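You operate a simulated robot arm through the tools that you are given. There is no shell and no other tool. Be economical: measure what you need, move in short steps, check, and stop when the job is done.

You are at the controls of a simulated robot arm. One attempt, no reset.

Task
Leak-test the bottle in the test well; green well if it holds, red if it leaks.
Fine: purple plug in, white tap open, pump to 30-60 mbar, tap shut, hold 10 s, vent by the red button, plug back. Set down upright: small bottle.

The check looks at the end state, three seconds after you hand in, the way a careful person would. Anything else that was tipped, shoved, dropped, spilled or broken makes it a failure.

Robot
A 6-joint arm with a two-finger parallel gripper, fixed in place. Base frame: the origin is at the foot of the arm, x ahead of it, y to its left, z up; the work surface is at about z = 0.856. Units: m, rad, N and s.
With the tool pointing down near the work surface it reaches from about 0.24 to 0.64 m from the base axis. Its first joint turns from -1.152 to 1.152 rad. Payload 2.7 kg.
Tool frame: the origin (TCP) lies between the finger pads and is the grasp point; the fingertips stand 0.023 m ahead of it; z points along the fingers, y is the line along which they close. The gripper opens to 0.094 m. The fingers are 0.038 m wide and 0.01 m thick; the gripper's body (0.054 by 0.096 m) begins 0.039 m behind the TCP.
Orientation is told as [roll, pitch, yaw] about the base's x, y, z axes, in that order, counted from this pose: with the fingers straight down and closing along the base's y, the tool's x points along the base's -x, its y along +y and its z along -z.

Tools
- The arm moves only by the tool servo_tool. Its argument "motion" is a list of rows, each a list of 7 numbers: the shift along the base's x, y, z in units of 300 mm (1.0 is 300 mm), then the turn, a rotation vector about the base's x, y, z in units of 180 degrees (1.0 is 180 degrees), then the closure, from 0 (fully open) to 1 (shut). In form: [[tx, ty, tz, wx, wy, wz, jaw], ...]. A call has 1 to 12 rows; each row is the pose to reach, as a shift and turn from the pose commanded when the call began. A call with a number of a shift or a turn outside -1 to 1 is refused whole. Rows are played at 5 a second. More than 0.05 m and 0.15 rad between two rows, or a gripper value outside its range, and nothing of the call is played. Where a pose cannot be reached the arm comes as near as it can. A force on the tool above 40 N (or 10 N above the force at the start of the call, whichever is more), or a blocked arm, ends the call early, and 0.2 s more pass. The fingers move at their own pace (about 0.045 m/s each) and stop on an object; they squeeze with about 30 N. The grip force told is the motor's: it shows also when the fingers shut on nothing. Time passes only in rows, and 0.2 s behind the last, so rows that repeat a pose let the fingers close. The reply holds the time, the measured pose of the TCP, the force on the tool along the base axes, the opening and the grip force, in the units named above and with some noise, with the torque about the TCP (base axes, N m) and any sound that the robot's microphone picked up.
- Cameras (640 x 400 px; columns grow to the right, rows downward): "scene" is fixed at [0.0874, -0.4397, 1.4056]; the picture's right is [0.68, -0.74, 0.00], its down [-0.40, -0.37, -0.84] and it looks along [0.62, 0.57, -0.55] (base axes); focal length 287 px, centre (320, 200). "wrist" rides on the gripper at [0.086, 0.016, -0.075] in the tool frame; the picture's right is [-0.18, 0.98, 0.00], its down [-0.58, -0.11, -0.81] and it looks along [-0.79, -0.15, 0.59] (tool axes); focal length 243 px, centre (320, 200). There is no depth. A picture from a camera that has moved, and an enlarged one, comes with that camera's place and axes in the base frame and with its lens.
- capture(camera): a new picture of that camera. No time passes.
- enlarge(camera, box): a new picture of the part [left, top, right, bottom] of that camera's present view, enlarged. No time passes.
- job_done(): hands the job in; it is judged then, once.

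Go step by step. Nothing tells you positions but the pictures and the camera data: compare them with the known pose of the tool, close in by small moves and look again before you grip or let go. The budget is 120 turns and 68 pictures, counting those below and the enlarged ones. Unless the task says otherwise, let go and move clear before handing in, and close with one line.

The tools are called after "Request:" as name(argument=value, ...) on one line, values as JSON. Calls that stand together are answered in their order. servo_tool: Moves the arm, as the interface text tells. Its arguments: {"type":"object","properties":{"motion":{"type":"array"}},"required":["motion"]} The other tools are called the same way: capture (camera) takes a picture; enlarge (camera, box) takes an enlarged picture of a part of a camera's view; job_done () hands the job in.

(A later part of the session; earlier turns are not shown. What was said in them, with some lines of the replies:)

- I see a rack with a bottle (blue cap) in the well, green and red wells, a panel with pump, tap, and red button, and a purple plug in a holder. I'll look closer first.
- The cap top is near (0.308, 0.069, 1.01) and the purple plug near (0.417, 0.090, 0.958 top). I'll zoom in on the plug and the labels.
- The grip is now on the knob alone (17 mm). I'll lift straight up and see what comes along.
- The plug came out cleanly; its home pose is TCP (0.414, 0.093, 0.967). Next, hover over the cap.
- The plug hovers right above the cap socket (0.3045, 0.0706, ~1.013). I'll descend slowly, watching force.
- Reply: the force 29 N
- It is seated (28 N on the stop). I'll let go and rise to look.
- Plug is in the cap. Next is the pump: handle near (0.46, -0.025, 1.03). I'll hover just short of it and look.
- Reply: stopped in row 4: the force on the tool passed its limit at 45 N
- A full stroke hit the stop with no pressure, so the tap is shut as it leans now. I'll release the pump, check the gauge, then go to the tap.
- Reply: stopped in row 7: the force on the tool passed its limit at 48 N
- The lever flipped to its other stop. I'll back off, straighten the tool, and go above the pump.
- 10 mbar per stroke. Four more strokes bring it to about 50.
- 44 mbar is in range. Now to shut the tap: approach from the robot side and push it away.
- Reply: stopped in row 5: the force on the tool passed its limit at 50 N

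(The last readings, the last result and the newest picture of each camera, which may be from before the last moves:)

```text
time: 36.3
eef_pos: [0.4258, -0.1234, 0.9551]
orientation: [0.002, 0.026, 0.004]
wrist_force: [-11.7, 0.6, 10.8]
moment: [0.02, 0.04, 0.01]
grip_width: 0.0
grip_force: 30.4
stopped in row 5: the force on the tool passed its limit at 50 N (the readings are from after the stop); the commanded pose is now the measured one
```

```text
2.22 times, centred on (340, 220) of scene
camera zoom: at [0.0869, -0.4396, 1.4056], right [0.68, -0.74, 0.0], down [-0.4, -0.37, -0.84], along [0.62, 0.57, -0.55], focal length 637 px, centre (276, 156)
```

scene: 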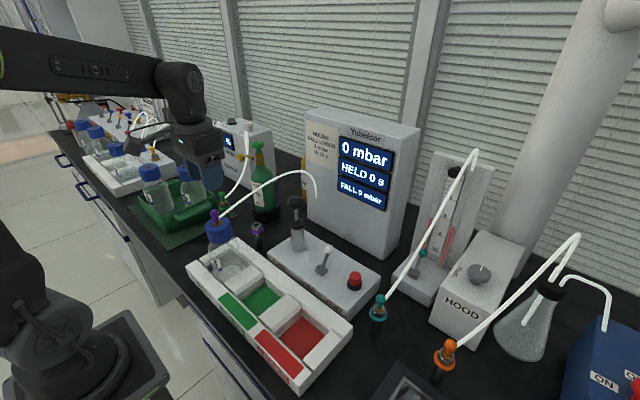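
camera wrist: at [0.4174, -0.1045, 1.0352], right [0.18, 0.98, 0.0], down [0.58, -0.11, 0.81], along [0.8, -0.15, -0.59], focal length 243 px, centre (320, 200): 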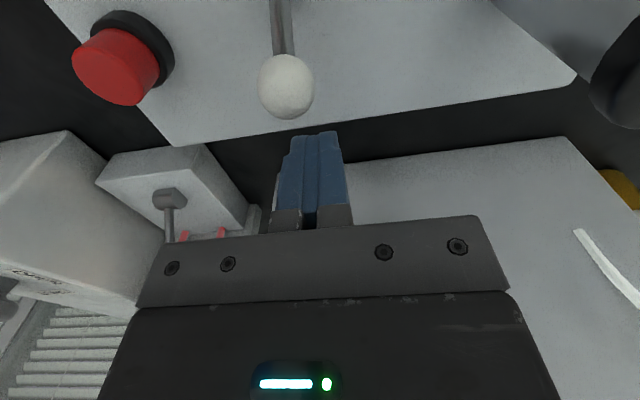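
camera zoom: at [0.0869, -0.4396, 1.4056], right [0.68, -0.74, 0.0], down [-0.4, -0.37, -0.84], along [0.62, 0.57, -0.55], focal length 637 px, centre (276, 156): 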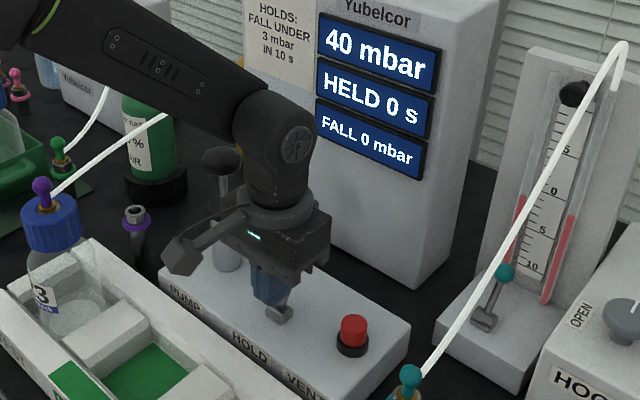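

Request:
servo_tool(motion=[[-0.08, 0, 0, 0, -0.004, 0, 1], [-0.12, 0, 0.1, 0, -0.008, 0, 1], [-0.1, 0, 0.23, 0, -0.008, 0, 1], [0.0, -0.1, 0.3, 0, -0.008, 0, 1], [0.05, -0.2, 0.3, 0, -0.008, 0, 1], [0.09, -0.27, 0.3, 0, -0.008, 0, 1], [0.09, -0.27, 0.25, 0, -0.008, 0, 1], [0.09, -0.27, 0.25, 0, -0.008, 0, 1]])

Request:
enlarge(camera="scene", box=[260, 130, 420, 310])

Request:
capture(camera="wrist")

```text
time: 38.1
eef_pos: [0.4539, -0.2042, 1.0305]
orientation: [0.004, -0.003, 0.006]
wrist_force: [-0.4, 0.7, 0.2]
moment: [0.01, 0.01, 0.0]
grip_width: 0.0
grip_force: 30.2
```

```text
2.22 times, centred on (340, 220) of scene
camera zoom: at [0.0874, -0.4397, 1.4056], right [0.68, -0.74, 0.0], down [-0.4, -0.37, -0.84], along [0.62, 0.57, -0.55], focal length 637 px, centre (276, 156)
```

zoom: 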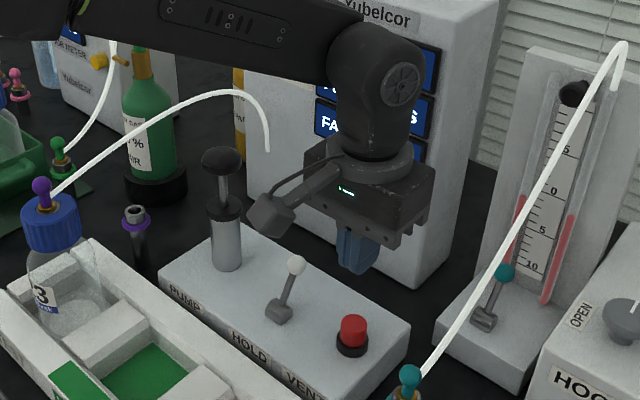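

```text
23 pictures are left
camera wrist: at [0.3663, -0.1887, 1.1051], right [0.18, 0.98, 0.0], down [0.58, -0.11, 0.81], along [0.79, -0.14, -0.59], focal length 243 px, centre (320, 200)
```

wrist: 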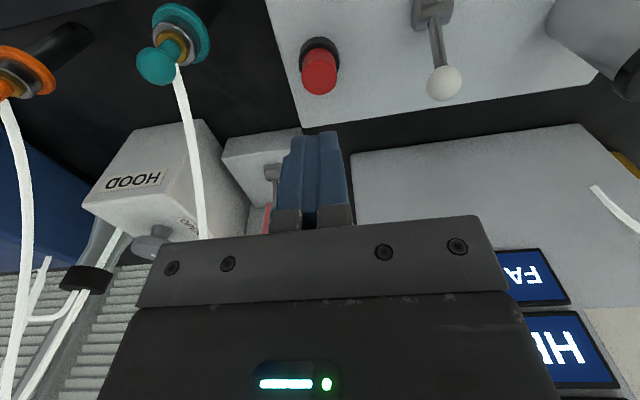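

Request:
servo_tool(motion=[[-0.1, 0, 0, 0, 0, 0, 1], [-0.2, 0, 0, 0, 0, 0, 1], [-0.3, 0, 0, 0, 0, 0, 1], [-0.3, 0, 0, 0, 0, 0, 1], [-0.3, 0, 0, 0, 0, 0, 1], [-0.3, 0, 0, 0, 0, 0, 1], [-0.3, 0, 0, 0, 0, 0, 1], [-0.3, 0, 0, 0, 0, 0, 1], [-0.3, 0, 0, 0, 0, 0, 1], [-0.3, 0, 0, 0, 0, 0, 1], [-0.3, 0, 0, 0, 0, 0, 1], [-0.3, 0, 0, 0, 0, 0, 1]])

Request:
servo_tool(motion=[[0, 0, 0, 0, 0, 0, 1], [0, 0, 0, 0, 0, 0, 1], [0, 0, 0, 0, 0, 0, 1], [0, 0, 0, 0, 0, 0, 1], [0, 0, 0, 0, 0, 0, 1], [0, 0, 0, 0, 0, 0, 1], [0, 0, 0, 0, 0, 0, 1], [0, 0, 0, 0, 0, 0, 1], [0, 0, 0, 0, 0, 0, 1], [0, 0, 0, 0, 0, 0, 1], [0, 0, 0, 0, 0, 0, 1], [0, 0, 0, 0, 0, 0, 1]])

Request:
servo_tool(motion=[[0, 0, 0, 0, 0, 0, 1], [0, 0, 0, 0, 0, 0, 1], [0, 0, 0, 0, 0, 0, 1], [0, 0, 0, 0, 0, 0, 1], [0, 0, 0, 0, 0, 0, 1], [0, 0, 0, 0, 0, 0, 1], [0, 0, 0, 0, 0, 0, 1], [0, 0, 0, 0, 0, 0, 1], [0, 0, 0, 0, 0, 0, 1], [0, 0, 0, 0, 0, 0, 1], [0, 0, 0, 0, 0, 0, 1], [0, 0, 0, 0, 0, 0, 1]])

Request:
servo_tool(motion=[[0, 0, 0, 0, 0, 0, 1], [0, 0, 0, 0, 0, 0, 1], [0, 0, 0, 0, 0, 0, 1], [0, 0, 0, 0, 0, 0, 1], [0, 0, 0, 0, 0, 0, 1]])

Request:
enlarge(camera="scene", box=[260, 130, 420, 310])

```text
time: 40.7
eef_pos: [0.362, -0.2049, 1.0302]
orientation: [0.003, -0.002, 0.003]
wrist_force: [0.6, -0.1, -0.2]
moment: [0.01, 0.01, 0.01]
grip_width: 0.0001
grip_force: 29.8
```

```text
time: 43.3
eef_pos: [0.3618, -0.2046, 1.0288]
orientation: [0.003, -0.001, 0.005]
wrist_force: [-0.2, 1.0, 0.0]
moment: [0.02, 0.02, 0.0]
grip_width: 0.0
grip_force: 30.3
```

```text
time: 45.9
eef_pos: [0.3627, -0.2047, 1.0295]
orientation: [0.002, -0.001, 0.005]
wrist_force: [-0.6, -0.7, 0.0]
moment: [0.01, 0.0, 0.01]
grip_width: 0.0002
grip_force: 30.0
```

```text
time: 47.1
eef_pos: [0.3629, -0.2039, 1.0297]
orientation: [0.004, -0.002, 0.003]
wrist_force: [-0.3, -0.4, -0.2]
moment: [0.0, 0.04, -0.01]
grip_width: 0.0
grip_force: 30.6
```

```text
2.22 times, centred on (340, 220) of scene
camera zoom: at [0.0874, -0.4397, 1.4056], right [0.68, -0.74, 0.0], down [-0.4, -0.37, -0.84], along [0.62, 0.57, -0.55], focal length 637 px, centre (276, 156)
```

zoom: 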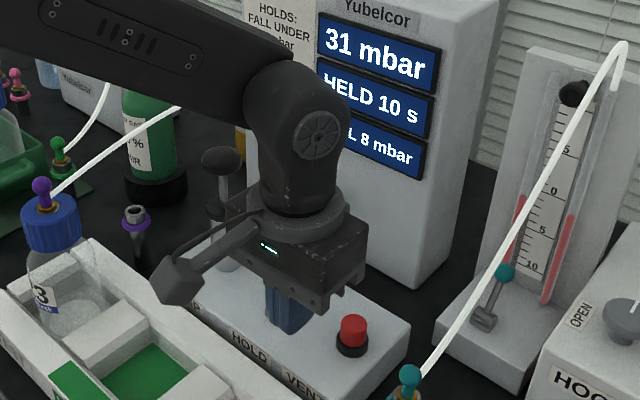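

Held 10 s with an 8 mbar fall, so it leaks and goes to red. Now vent with the red button.

Request:
servo_tool(motion=[[0.1, 0, 0, 0, 0, 0, 1], [0.2, 0, 0, 0, 0, 0, 1], [0.31, -0.003, 0, 0, 0, 0, 1], [0.31, -0.003, -0.12, 0, 0, 0, 1], [0.31, -0.003, -0.22, 0, 0, 0, 1], [0.31, -0.003, -0.25, 0, 0, 0, 1], [0.31, -0.003, -0.265, 0, 0, 0, 1], [0.31, -0.003, -0.28, 0, 0, 0, 1], [0.31, -0.003, -0.295, 0, 0, 0, 1], [0.31, -0.003, -0.31, 0, 0, 0, 1]])

Request:
enlarge(camera="scene", box=[300, 130, 420, 310])

```text
time: 49.3
eef_pos: [0.4573, -0.2045, 0.9385]
orientation: [0.005, -0.007, 0.005]
wrist_force: [-2.0, 11.5, 23.2]
moment: [0.28, 0.15, -0.05]
grip_width: 0.0
grip_force: 29.8
heard: click
```

```text
2.22 times, centred on (360, 220) of scene
camera zoom: at [0.087, -0.4392, 1.4057], right [0.68, -0.74, 0.0], down [-0.4, -0.37, -0.84], along [0.62, 0.57, -0.55], focal length 637 px, centre (231, 156)
```

zoom: 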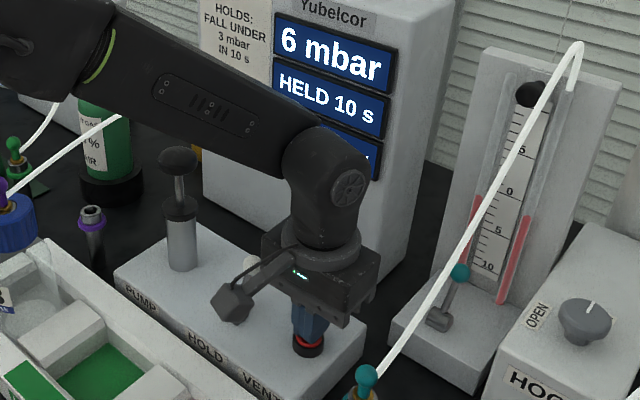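

Venting works; 6 mbar and dropping. I'll hold the button a little longer, then lift.

Request:
servo_tool(motion=[[0, 0, 0, 0, 0, 0, 1], [0, 0, 0, 0, 0, 0, 1], [0, 0, 0, 0, 0, 0, 1], [0, 0, 0, 0, 0, 0, 1], [0, 0, 0, 0, 0, 0, 1], [0, 0, 0, 0, 0, 0, 1], [0, 0, 0.05, 0, 0, 0, 1], [0, 0, 0.2, 0, 0, 0, 1], [0, 0, 0.36, 0, 0, 0, 1], [-0.1, 0, 0.5, 0, 0, 0, 1], [-0.2, 0.1, 0.55, 0, 0, 0, 1], [-0.3, 0.2, 0.6, 0, 0, 0, 1]])

Request:
capture(camera="scene")

```text
refused: row 10 steps farther than a row can; nothing moved
```

```text
20 pictures are left
```

scene: 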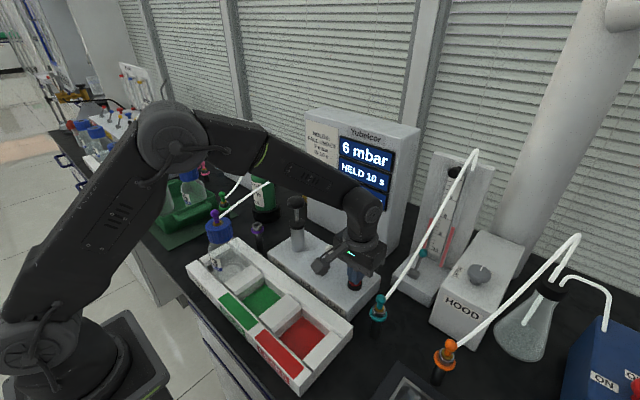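

Request:
servo_tool(motion=[[0, 0, 0, 0, 0, 0, 1], [0, 0, 0, 0, 0, 0, 1], [0, 0, 0, 0, 0, 0, 1], [0, 0, 0, 0, 0, 0, 1], [0, 0, 0, 0, 0, 0, 1], [0, 0, 0, 0, 0, 0, 1], [0, 0, 0.05, 0, 0, 0, 1], [0, 0, 0.18, 0, 0, 0, 1], [0, 0, 0.32, 0, 0, 0, 1], [0, 0, 0.46, 0, 0, 0, 1], [-0.08, 0.05, 0.56, 0, 0, 0, 1], [-0.16, 0.12, 0.64, 0, 0, 0, 1]])

Request:
servo_tool(motion=[[-0.08, 0.12, 0, 0, 0, 0, 0.9], [-0.15, 0.24, 0, 0, 0, 0, 0.8], [-0.21, 0.36, 0, 0, 0, 0, 0.7], [-0.26, 0.48, 0, 0, 0, 0, 0.5], [-0.3, 0.6, 0, 0, 0, 0, 0.5], [-0.34, 0.72, 0, 0, 0, 0, 0.5], [-0.348, 0.793, 0, 0, 0, 0, 0.5], [-0.348, 0.793, 0, 0, 0, 0, 0.5]])

Request:
capture(camera="scene")

Request:
capture(camera="wrist")

```text
time: 51.9
eef_pos: [0.4091, -0.171, 1.1293]
orientation: [0.003, 0.0, 0.003]
wrist_force: [-0.2, 0.7, -0.6]
moment: [-0.04, 0.0, -0.03]
grip_width: 0.0001
grip_force: 29.5
```

```text
time: 53.7
eef_pos: [0.306, 0.0671, 1.1286]
orientation: [0.005, -0.001, 0.003]
wrist_force: [0.2, 0.1, -0.7]
moment: [-0.02, 0.0, 0.0]
grip_width: 0.0469
grip_force: 0.0
```

```text
19 pictures are left
```

scene: 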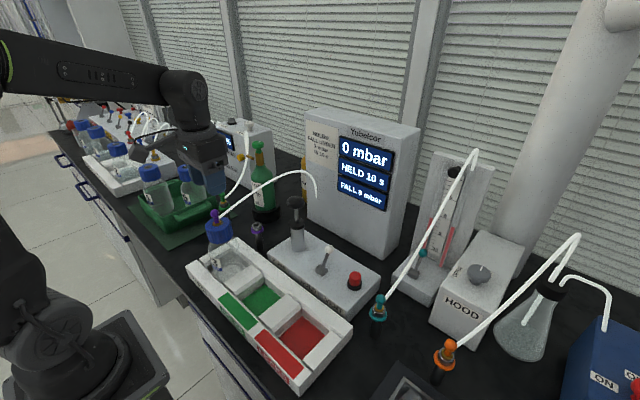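

```text
18 pictures are left
camera wrist: at [0.2188, 0.0835, 1.203], right [0.18, 0.98, 0.0], down [0.58, -0.11, 0.81], along [0.79, -0.14, -0.59], focal length 243 px, centre (320, 200)
```

wrist: 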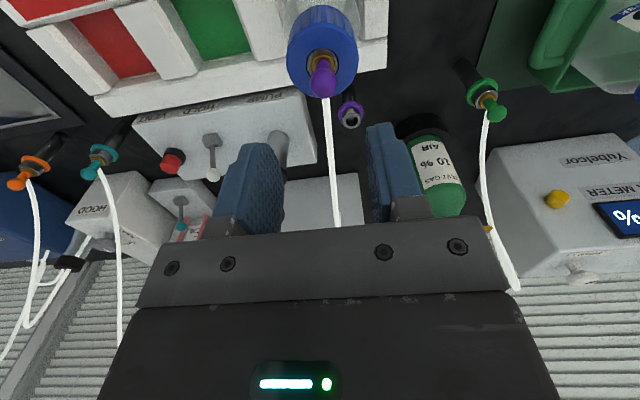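

Pressure is 0. Now I'll grip the plug again at its seated height.

Request:
servo_tool(motion=[[-0.008, 0.012, -0.08, 0, 0, 0, 0.5], [-0.008, 0.012, -0.16, 0, 0, 0, 0.5], [-0.008, 0.012, -0.23, 0, 0, 0, 0.5], [-0.008, 0.012, -0.283, 0, 0, 0, 0.5], [-0.008, 0.012, -0.283, 0, 0, 0, 0.5], [-0.008, 0.012, -0.283, 0, 0, 0, 1], [-0.008, 0.012, -0.283, 0, 0, 0, 1], [-0.008, 0.012, -0.283, 0, 0, 0, 1], [-0.008, 0.012, -0.283, 0, 0, 0, 1]])

Request:
capture(camera="wrist")

```text
time: 55.7
eef_pos: [0.3026, 0.0701, 1.0443]
orientation: [0.003, -0.002, 0.003]
wrist_force: [-0.2, -0.3, -1.0]
moment: [0.06, 0.02, 0.02]
grip_width: 0.0171
grip_force: 30.2
```

```text
17 pictures are left
camera wrist: at [0.2155, 0.0863, 1.1186], right [0.18, 0.98, 0.0], down [0.58, -0.11, 0.81], along [0.79, -0.14, -0.59], focal length 243 px, centre (320, 200)
```

wrist: 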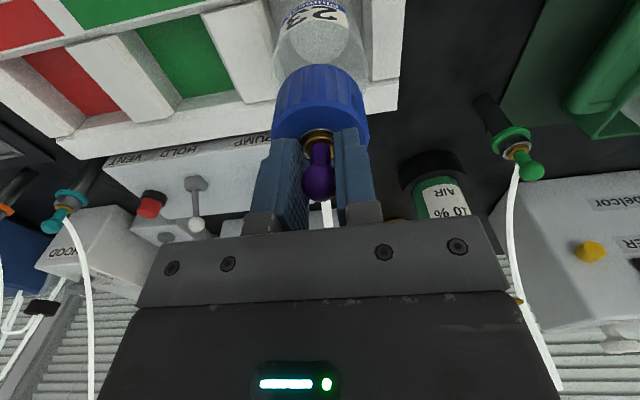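

Request:
servo_tool(motion=[[0, 0, 0.02, 0, 0, 0, 1], [0, 0, 0.05, 0, 0, 0, 1], [0, 0, 0.1, 0, 0, 0, 1], [0, 0, 0.17, 0, 0, 0, 1], [0, 0, 0.25, 0, 0, 0, 1], [0, 0, 0.25, 0, 0, 0, 1]])

Request:
capture(camera="wrist")

```text
time: 57.1
eef_pos: [0.3016, 0.0708, 1.1192]
orientation: [0.004, -0.002, 0.003]
wrist_force: [-0.5, -0.3, -0.6]
moment: [0.0, 0.01, -0.01]
grip_width: 0.0173
grip_force: 30.0
```

```text
16 pictures are left
camera wrist: at [0.2142, 0.0866, 1.1932], right [0.18, 0.98, 0.0], down [0.58, -0.11, 0.81], along [0.79, -0.14, -0.59], focal length 243 px, centre (320, 200)
```

wrist: 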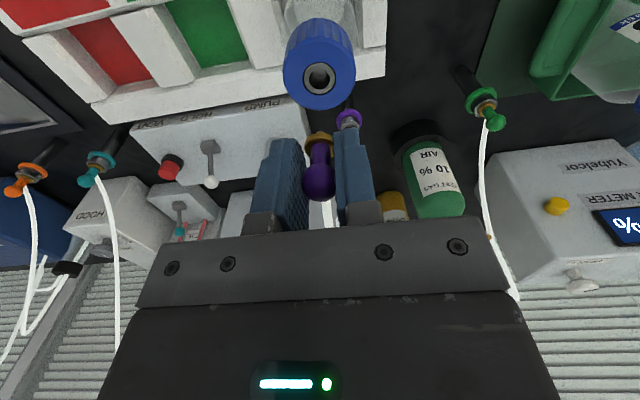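

Request:
servo_tool(motion=[[0.12, 0.024, 0, 0, 0, 0, 1], [0.25, 0.05, 0, 0, 0, 0, 1], [0.374, 0.074, 0, -0.001, 0, 0, 1], [0.374, 0.074, -0.1, -0.001, 0, 0, 1], [0.374, 0.074, -0.22, -0.001, 0, 0, 1], [0.374, 0.074, -0.34, -0.001, 0, 0, 1], [0.374, 0.074, -0.42, -0.001, 0, 0, 1], [0.374, 0.074, -0.42, -0.001, 0, 0, 1]])

Request:
enlarge(camera="wrist", box=[240, 40, 400, 220])

Request:
enlarge(camera="scene", box=[200, 180, 300, 280])

```text
time: 58.9
eef_pos: [0.4148, 0.0922, 0.9912]
orientation: [0.0, -0.001, 0.003]
wrist_force: [0.6, 0.7, 0.6]
moment: [0.0, 0.0, 0.01]
grip_width: 0.0173
grip_force: 29.7
```

```text
2.22 times, centred on (320, 130) of wrist
camera zoom: at [0.3278, 0.1088, 1.0652], right [0.18, 0.98, 0.0], down [0.58, -0.11, 0.81], along [0.79, -0.14, -0.59], focal length 539 px, centre (320, 356)
```

zoom: 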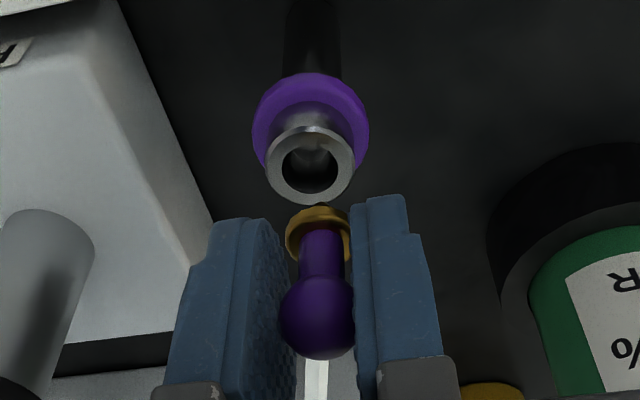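

```text
4.00 times, centred on (250, 230) of scene
camera zoom: at [0.0874, -0.4397, 1.4056], right [0.68, -0.74, 0.0], down [-0.4, -0.37, -0.84], along [0.62, 0.57, -0.55], focal length 1147 px, centre (600, 80)
```

zoom: 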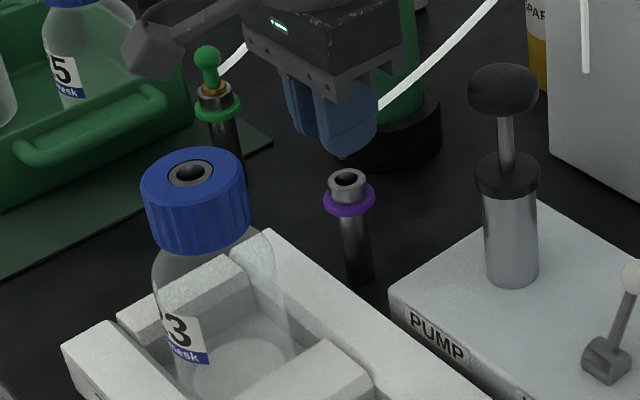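

Request:
servo_tool(motion=[[0, -0.004, -0.02, 0, 0, 0, 1], [0, -0.004, -0.04, 0, 0, 0, 1], [0, -0.004, -0.055, 0, 0, 0, 1], [0, -0.004, -0.07, 0, 0, 0, 1], [0, -0.004, -0.08, 0, 0, 0, 1], [0, -0.004, -0.085, 0, 0, 0, 1], [0, -0.004, -0.085, 0, 0, 0, 1]])

Request:
enlarge(camera="wrist", box=[240, 40, 400, 220])

```text
time: 60.5
eef_pos: [0.4143, 0.092, 0.9683]
orientation: [0.0, -0.001, 0.004]
wrist_force: [-5.0, -7.4, 7.6]
moment: [-0.23, 0.16, -0.01]
grip_width: 0.0175
grip_force: 30.3
```

```text
2.22 times, centred on (320, 130) of wrist
camera zoom: at [0.3268, 0.1082, 1.041], right [0.18, 0.98, 0.0], down [0.58, -0.11, 0.81], along [0.79, -0.15, -0.59], focal length 539 px, centre (320, 356)
```

zoom: 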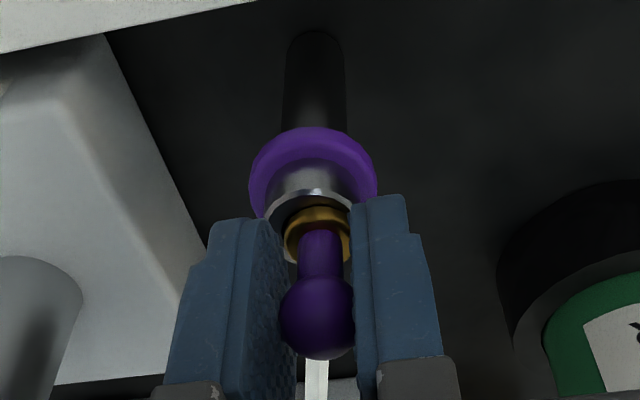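

Request:
servo_tool(motion=[[-0.004, -0.005, 0, 0, 0, 0, 1], [-0.004, -0.006, -0.004, 0, 0, 0, 1], [-0.004, -0.006, -0.008, 0, 0, 0, 1], [-0.004, -0.006, -0.008, 0, 0, 0, 1]])

Request:
enlarge(camera="wrist", box=[240, 40, 400, 220])

```text
time: 61.5
eef_pos: [0.4138, 0.0911, 0.965]
orientation: [0.002, -0.006, 0.006]
wrist_force: [-5.3, 1.9, 19.4]
moment: [0.06, 0.15, -0.01]
grip_width: 0.0177
grip_force: 30.0
```

```text
2.22 times, centred on (320, 130) of wrist
camera zoom: at [0.3265, 0.1073, 1.04], right [0.18, 0.98, 0.0], down [0.58, -0.11, 0.81], along [0.8, -0.14, -0.59], focal length 539 px, centre (320, 356)
```

zoom: 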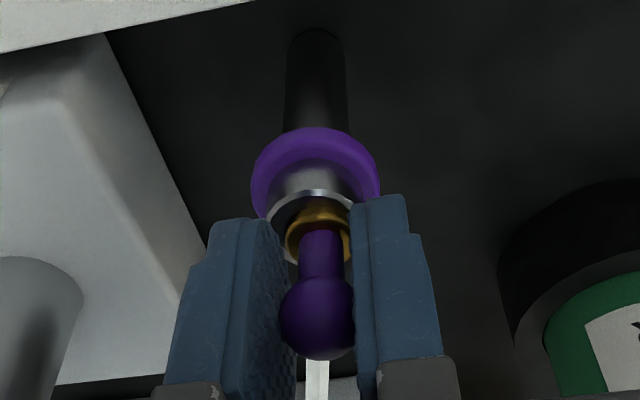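

The plug is seated in its holder (19 N against the stop). I'll release and rise.

Request:
servo_tool(motion=[[-0.003, 0, 0.007, 0, 0.001, 0, 1], [-0.003, 0, 0.007, 0, 0.001, 0, 0.6], [-0.003, 0, 0.007, 0, 0.001, 0, 0.5], [-0.003, 0, 0.007, 0, 0.001, 0, 0.5], [-0.003, 0, 0.06, 0, 0.001, 0, 0.5], [-0.003, 0, 0.2, 0, 0.001, -0.001, 0.5], [-0.03, -0.01, 0.35, 0, 0.001, -0.001, 0.4], [-0.15, -0.04, 0.42, 0, 0.001, -0.001, 0.2], [-0.25, -0.06, 0.5, 0, 0.001, -0.001, 0.2], [-0.37, -0.07, 0.55, 0, 0.001, -0.001, 0.2], [-0.37, -0.07, 0.55, 0, 0.001, -0.001, 0.2]])

Request:
capture(camera="scene")

Request:
capture(camera="wrist")

```text
time: 63.9
eef_pos: [0.2985, 0.0699, 1.129]
orientation: [0.002, 0.004, 0.001]
wrist_force: [0.2, -0.7, -0.2]
moment: [0.0, 0.01, -0.01]
grip_width: 0.075
grip_force: 0.1
```

```text
11 pictures are left
```

scene: 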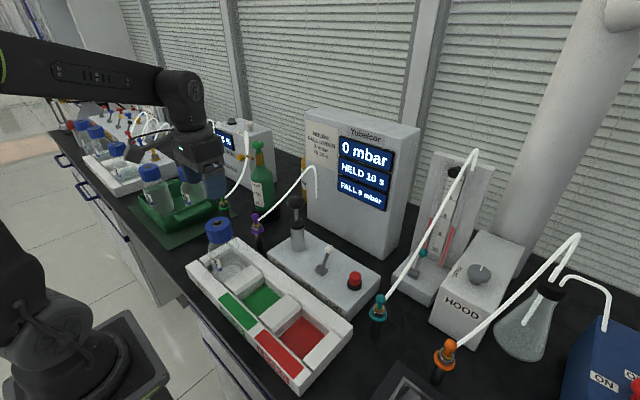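

```text
10 pictures are left
camera wrist: at [0.2125, 0.0862, 1.2032], right [0.18, 0.98, 0.0], down [0.58, -0.11, 0.8], along [0.79, -0.15, -0.59], focal length 243 px, centre (320, 200)
```

wrist: 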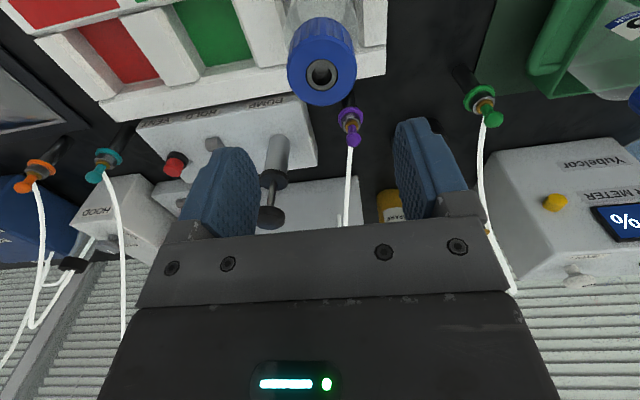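

Plug is home. Before moving the bottle I want a wrist view of the red well to get its centre.

Request:
servo_tool(motion=[[-0.03, -0.12, 0, 0, 0, 0, 0.2], [-0.06, -0.25, 0, 0, 0, 0, 0.2], [-0.09, -0.38, 0, 0, 0, 0, 0.2], [-0.12, -0.5, -0.04, 0, 0, 0, 0.2], [-0.15, -0.62, -0.08, 0, 0, 0, 0.2], [-0.18, -0.75, -0.12, 0, 0, 0, 0.2], [-0.195, -0.867, -0.163, 0, 0, 0, 0.2], [-0.195, -0.867, -0.163, 0, 0, 0, 0.2]])

Request:
capture(camera="wrist")

```text
time: 65.7
eef_pos: [0.2433, -0.1896, 1.0805]
orientation: [-0.002, 0.001, 0.001]
wrist_force: [-0.2, 0.2, -0.1]
moment: [-0.01, 0.01, 0.01]
grip_width: 0.0753
grip_force: 0.1
```

```text
9 pictures are left
camera wrist: at [0.1564, -0.1739, 1.1546], right [0.18, 0.98, 0.0], down [0.58, -0.11, 0.81], along [0.79, -0.15, -0.59], focal length 243 px, centre (320, 200)
```

wrist: 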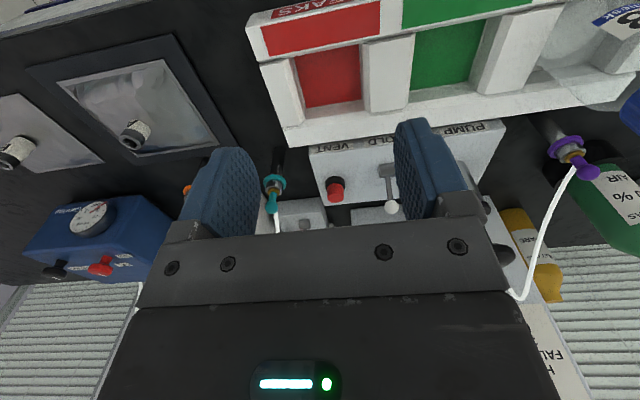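

Request:
enlarge(camera="wrist", box=[240, 0, 560, 160])

```text
2.00 times, centred on (400, 80) of wrist
camera zoom: at [0.1564, -0.1739, 1.1546], right [0.18, 0.98, 0.0], down [0.58, -0.11, 0.81], along [0.79, -0.15, -0.59], focal length 485 px, centre (160, 440)
```

zoom: 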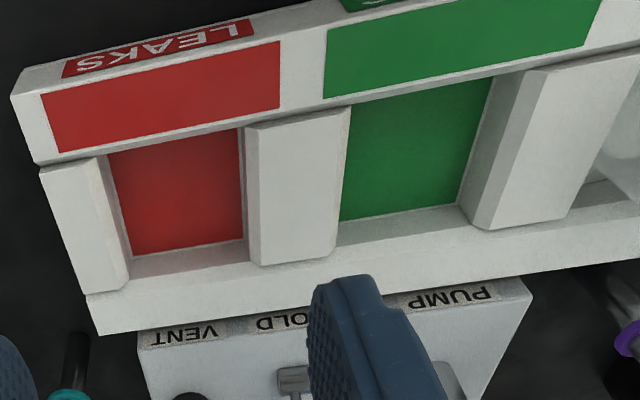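

Red well centre comes out near (0.302, -0.188). Now I'll go back and grip the bottle by its cap.

Request:
servo_tool(motion=[[0.03, 0.12, 0.03, 0, 0, 0, 0], [0.06, 0.25, 0.06, 0, 0, 0, 0], [0.09, 0.38, 0.08, 0, 0, 0, 0], [0.12, 0.5, 0.08, 0, 0, 0, 0], [0.15, 0.62, 0.08, 0, 0, 0, 0], [0.18, 0.75, 0.08, 0, 0, 0, 0], [0.2, 0.867, 0.08, 0, 0, 0, 0], [0.2, 0.867, -0.05, 0, 0, 0, 0], [0.2, 0.867, -0.18, 0, 0, 0, 0], [0.2, 0.867, -0.268, 0, 0, 0, 0], [0.2, 0.867, -0.268, 0, 0, 0, 0]])

Request:
capture(camera="wrist")

```text
time: 68.1
eef_pos: [0.3051, 0.0711, 0.9998]
orientation: [0.001, 0.002, 0.002]
wrist_force: [-0.2, -0.3, -0.4]
moment: [-0.02, 0.02, 0.02]
grip_width: 0.0939
grip_force: 0.0
```

```text
7 pictures are left
camera wrist: at [0.2185, 0.0873, 1.0748], right [0.18, 0.98, 0.0], down [0.58, -0.11, 0.81], along [0.79, -0.15, -0.59], focal length 243 px, centre (320, 200)
```

wrist: 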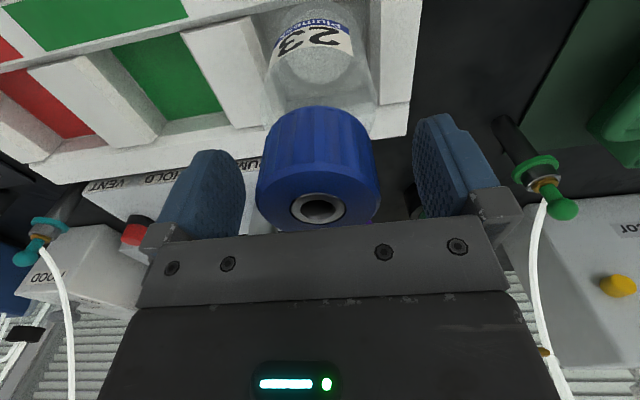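

Request:
servo_tool(motion=[[0, 0, 0, 0, 0, 0, 0.3], [0, 0, 0, 0, 0, 0, 0.6], [0, 0, 0, 0, 0, 0, 1], [0, 0, 0, 0, 0, 0, 1], [0, 0, 0, 0, 0, 0, 1]])

```text
time: 69.3
eef_pos: [0.3064, 0.0702, 1.0008]
orientation: [0.0, 0.003, 0.002]
wrist_force: [-0.1, -0.8, 0.2]
moment: [-0.05, 0.01, -0.02]
grip_width: 0.0546
grip_force: 29.8
```

Cap gripped at 55 mm. I'll lift straight up and move to above the red well.

Request:
servo_tool(motion=[[0, 0, 0.02, 0, 0, 0, 1], [0, 0, 0.08, 0, 0, 0, 1], [0, 0, 0.16, 0, 0, 0, 1], [0, 0, 0.25, 0, 0, 0, 1], [0, 0, 0.33, 0, 0, 0, 1], [0, 0, 0.33, 0, 0, 0, 1]])

Request:
servo_tool(motion=[[0, -0.06, 0, 0, 0, 0, 1], [0, -0.16, 0, 0, 0, 0, 1], [0, -0.27, 0, 0, 0, 0, 1], [-0.003, -0.38, 0, 0, 0, 0, 1], [-0.006, -0.49, 0, 0, 0, 0, 1], [-0.008, -0.6, 0, 0, 0, 0, 1], [-0.008, -0.71, 0, 0, 0, 0, 1], [-0.008, -0.8, 0, 0, 0, 0, 1], [-0.008, -0.863, 0, 0, 0, 0, 1], [-0.008, -0.863, 0, 0, 0, 0, 1]])

Request:
capture(camera="wrist")

Request:
enlarge(camera="scene", box=[170, 180, 370, 395])

```text
time: 70.7
eef_pos: [0.304, 0.0688, 1.0978]
orientation: [0.0, 0.001, 0.002]
wrist_force: [-1.0, -0.7, -2.2]
moment: [-0.01, 0.02, 0.01]
grip_width: 0.0547
grip_force: 29.6
```

```text
time: 72.9
eef_pos: [0.3008, -0.189, 1.098]
orientation: [0.002, 0.001, 0.002]
wrist_force: [0.9, -1.1, -2.6]
moment: [-0.01, -0.01, -0.02]
grip_width: 0.0547
grip_force: 29.9
```

```text
6 pictures are left
camera wrist: at [0.2142, -0.1721, 1.1736], right [0.18, 0.98, 0.0], down [0.58, -0.11, 0.8], along [0.79, -0.15, -0.59], focal length 243 px, centre (320, 200)
```

wrist: 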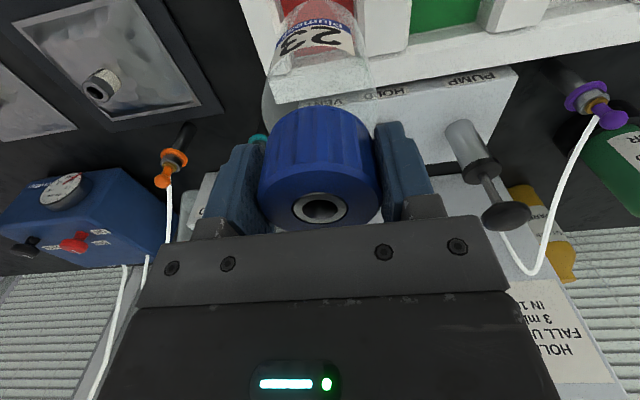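

```text
1.86 times, centred on (270, 288) of scene
camera zoom: at [0.0874, -0.4397, 1.4056], right [0.68, -0.74, 0.0], down [-0.4, -0.37, -0.84], along [0.62, 0.57, -0.55], focal length 534 px, centre (413, 37)
```

zoom: 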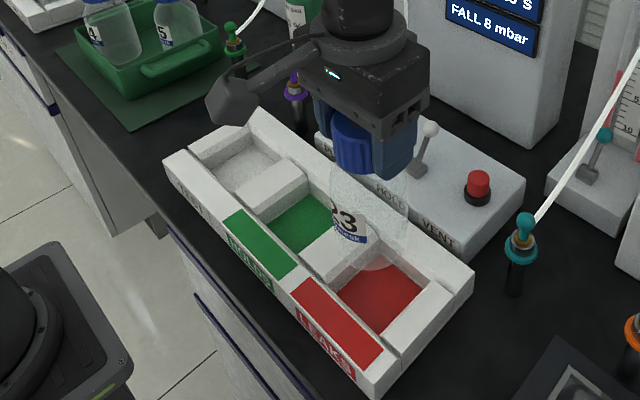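

Request:
servo_tool(motion=[[0, 0, -0.06, 0, 0, 0, 1], [0, 0, -0.12, 0, 0, 0, 1], [0, 0, -0.18, 0, 0, 0, 1], [0, 0, -0.2, 0, 0, 0, 1], [0, 0, -0.2, 0, 0, 0, 1]])

Request:
enlarge(camera="wrist", box=[200, 0, 440, 150])

Request:
enlarge(camera="scene", box=[240, 240, 370, 395])

```text
time: 74.1
eef_pos: [0.3011, -0.188, 1.0397]
orientation: [0.003, 0.002, 0.0]
wrist_force: [0.3, 0.1, -2.3]
moment: [0.02, 0.03, -0.01]
grip_width: 0.0546
grip_force: 30.5
```

```text
2.67 times, centred on (320, 75) of wrist
camera zoom: at [0.2143, -0.1719, 1.1138], right [0.18, 0.98, 0.0], down [0.58, -0.11, 0.8], along [0.79, -0.15, -0.59], focal length 647 px, centre (320, 533)
```

zoom: 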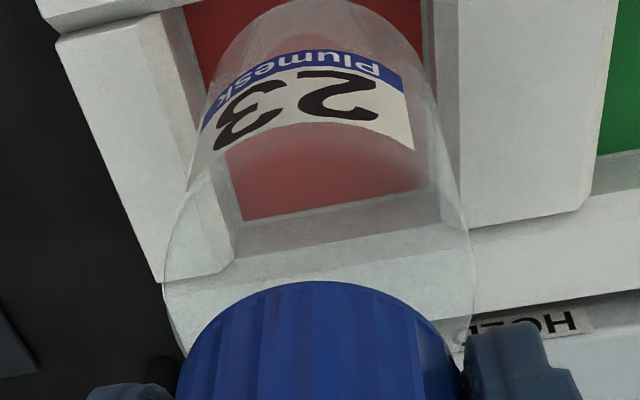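

```text
2.58 times, centred on (305, 318) of scene
camera zoom: at [0.0874, -0.4397, 1.4056], right [0.68, -0.74, 0.0], down [-0.4, -0.37, -0.84], along [0.62, 0.57, -0.55], focal length 740 px, centre (359, -103)
```

zoom: 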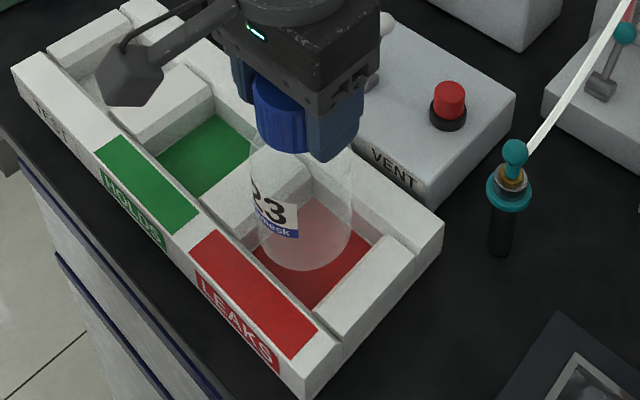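

The bottle is centred over the red well (well centre reads y ≈ -0.188, x ≈ 0.300). I'll lower slowly.

Request:
servo_tool(motion=[[0, 0, -0.02, 0, 0, 0, 1], [0, 0, -0.04, 0, 0, 0, 1], [0, 0, -0.06, 0, 0, 0, 1], [0, 0, -0.08, 0, 0, 0, 1], [0, 0, -0.1, 0, 0, 0, 1], [0, 0, -0.115, 0, 0, 0, 1], [0, 0, -0.125, 0, 0, 0, 1], [0, 0, -0.125, 0, 0, 0, 1]])

```text
time: 75.9
eef_pos: [0.3019, -0.1898, 1.0008]
orientation: [0.001, 0.002, 0.001]
wrist_force: [-0.5, -0.4, -2.4]
moment: [-0.04, -0.01, 0.0]
grip_width: 0.0548
grip_force: 30.3
```

Request:
servo_tool(motion=[[0, 0, -0.004, 0, 0, 0, 1], [0, 0, -0.008, 0, 0, 0, 1], [0, 0, -0.008, 0, 0, 0, 1]])

Request:
enlarge(camera="scene", box=[240, 240, 370, 395])

```text
time: 76.7
eef_pos: [0.3006, -0.19, 0.9993]
orientation: [0.0, 0.0, 0.003]
wrist_force: [-0.3, 1.8, 10.5]
moment: [0.15, 0.1, -0.02]
grip_width: 0.0548
grip_force: 30.2
```

```text
2.58 times, centred on (305, 318) of scene
camera zoom: at [0.0873, -0.4396, 1.4056], right [0.68, -0.74, 0.0], down [-0.4, -0.37, -0.84], along [0.62, 0.57, -0.55], focal length 740 px, centre (359, -103)
```

zoom: 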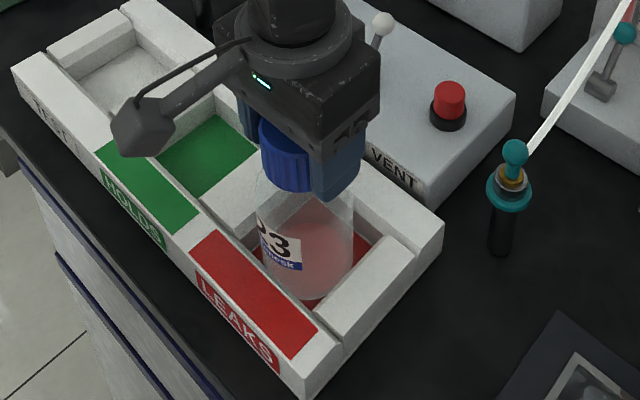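

The bottle stands on the red well's floor (10 N contact at the same height it stood before). I'll open and rise straight up.

Request:
servo_tool(motion=[[0, 0, 0.003, 0, 0, 0, 1], [0, 0, 0.004, 0, 0, 0, 0.3], [0, 0, 0.004, 0, 0, 0, 0], [0, 0, 0.004, 0, 0, 0, 0], [0, 0, 0.004, 0, 0, 0, 0], [0, 0, 0.08, 0, 0, 0, 0], [0, 0, 0.2, 0, 0, 0, 0], [0, 0, 0.34, 0, 0, 0, 0], [0, 0, 0.48, 0, 0, 0, 0], [0, 0.1, 0.58, 0, 0, 0, 0], [0, 0.22, 0.62, 0, 0, 0, 0], [0, 0.34, 0.66, 0, 0, 0, 0]])

Request:
capture(camera="scene")

```text
time: 79.3
eef_pos: [0.3025, -0.0854, 1.1957]
orientation: [0.001, 0.001, 0.001]
wrist_force: [0.1, 0.1, -0.8]
moment: [0.01, -0.01, -0.03]
grip_width: 0.094
grip_force: 0.0
```

```text
1 pictures are left
```

scene: 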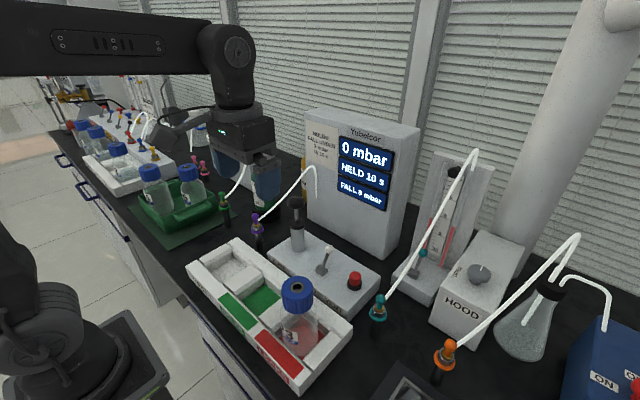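

The bottle stands upright in the red well, the plug is home, the tap is shut, the line is vented, and the arm is clear. Handing in.

Request:
job_done()

```text
The job is handed in.
```

The bottle leaks: it fell 8 mbar in the 10 s hold (limit is under 3), so it now stands upright in the red well, with the purple plug back in its holder, the tap shut and the line vented to 0 mbar.
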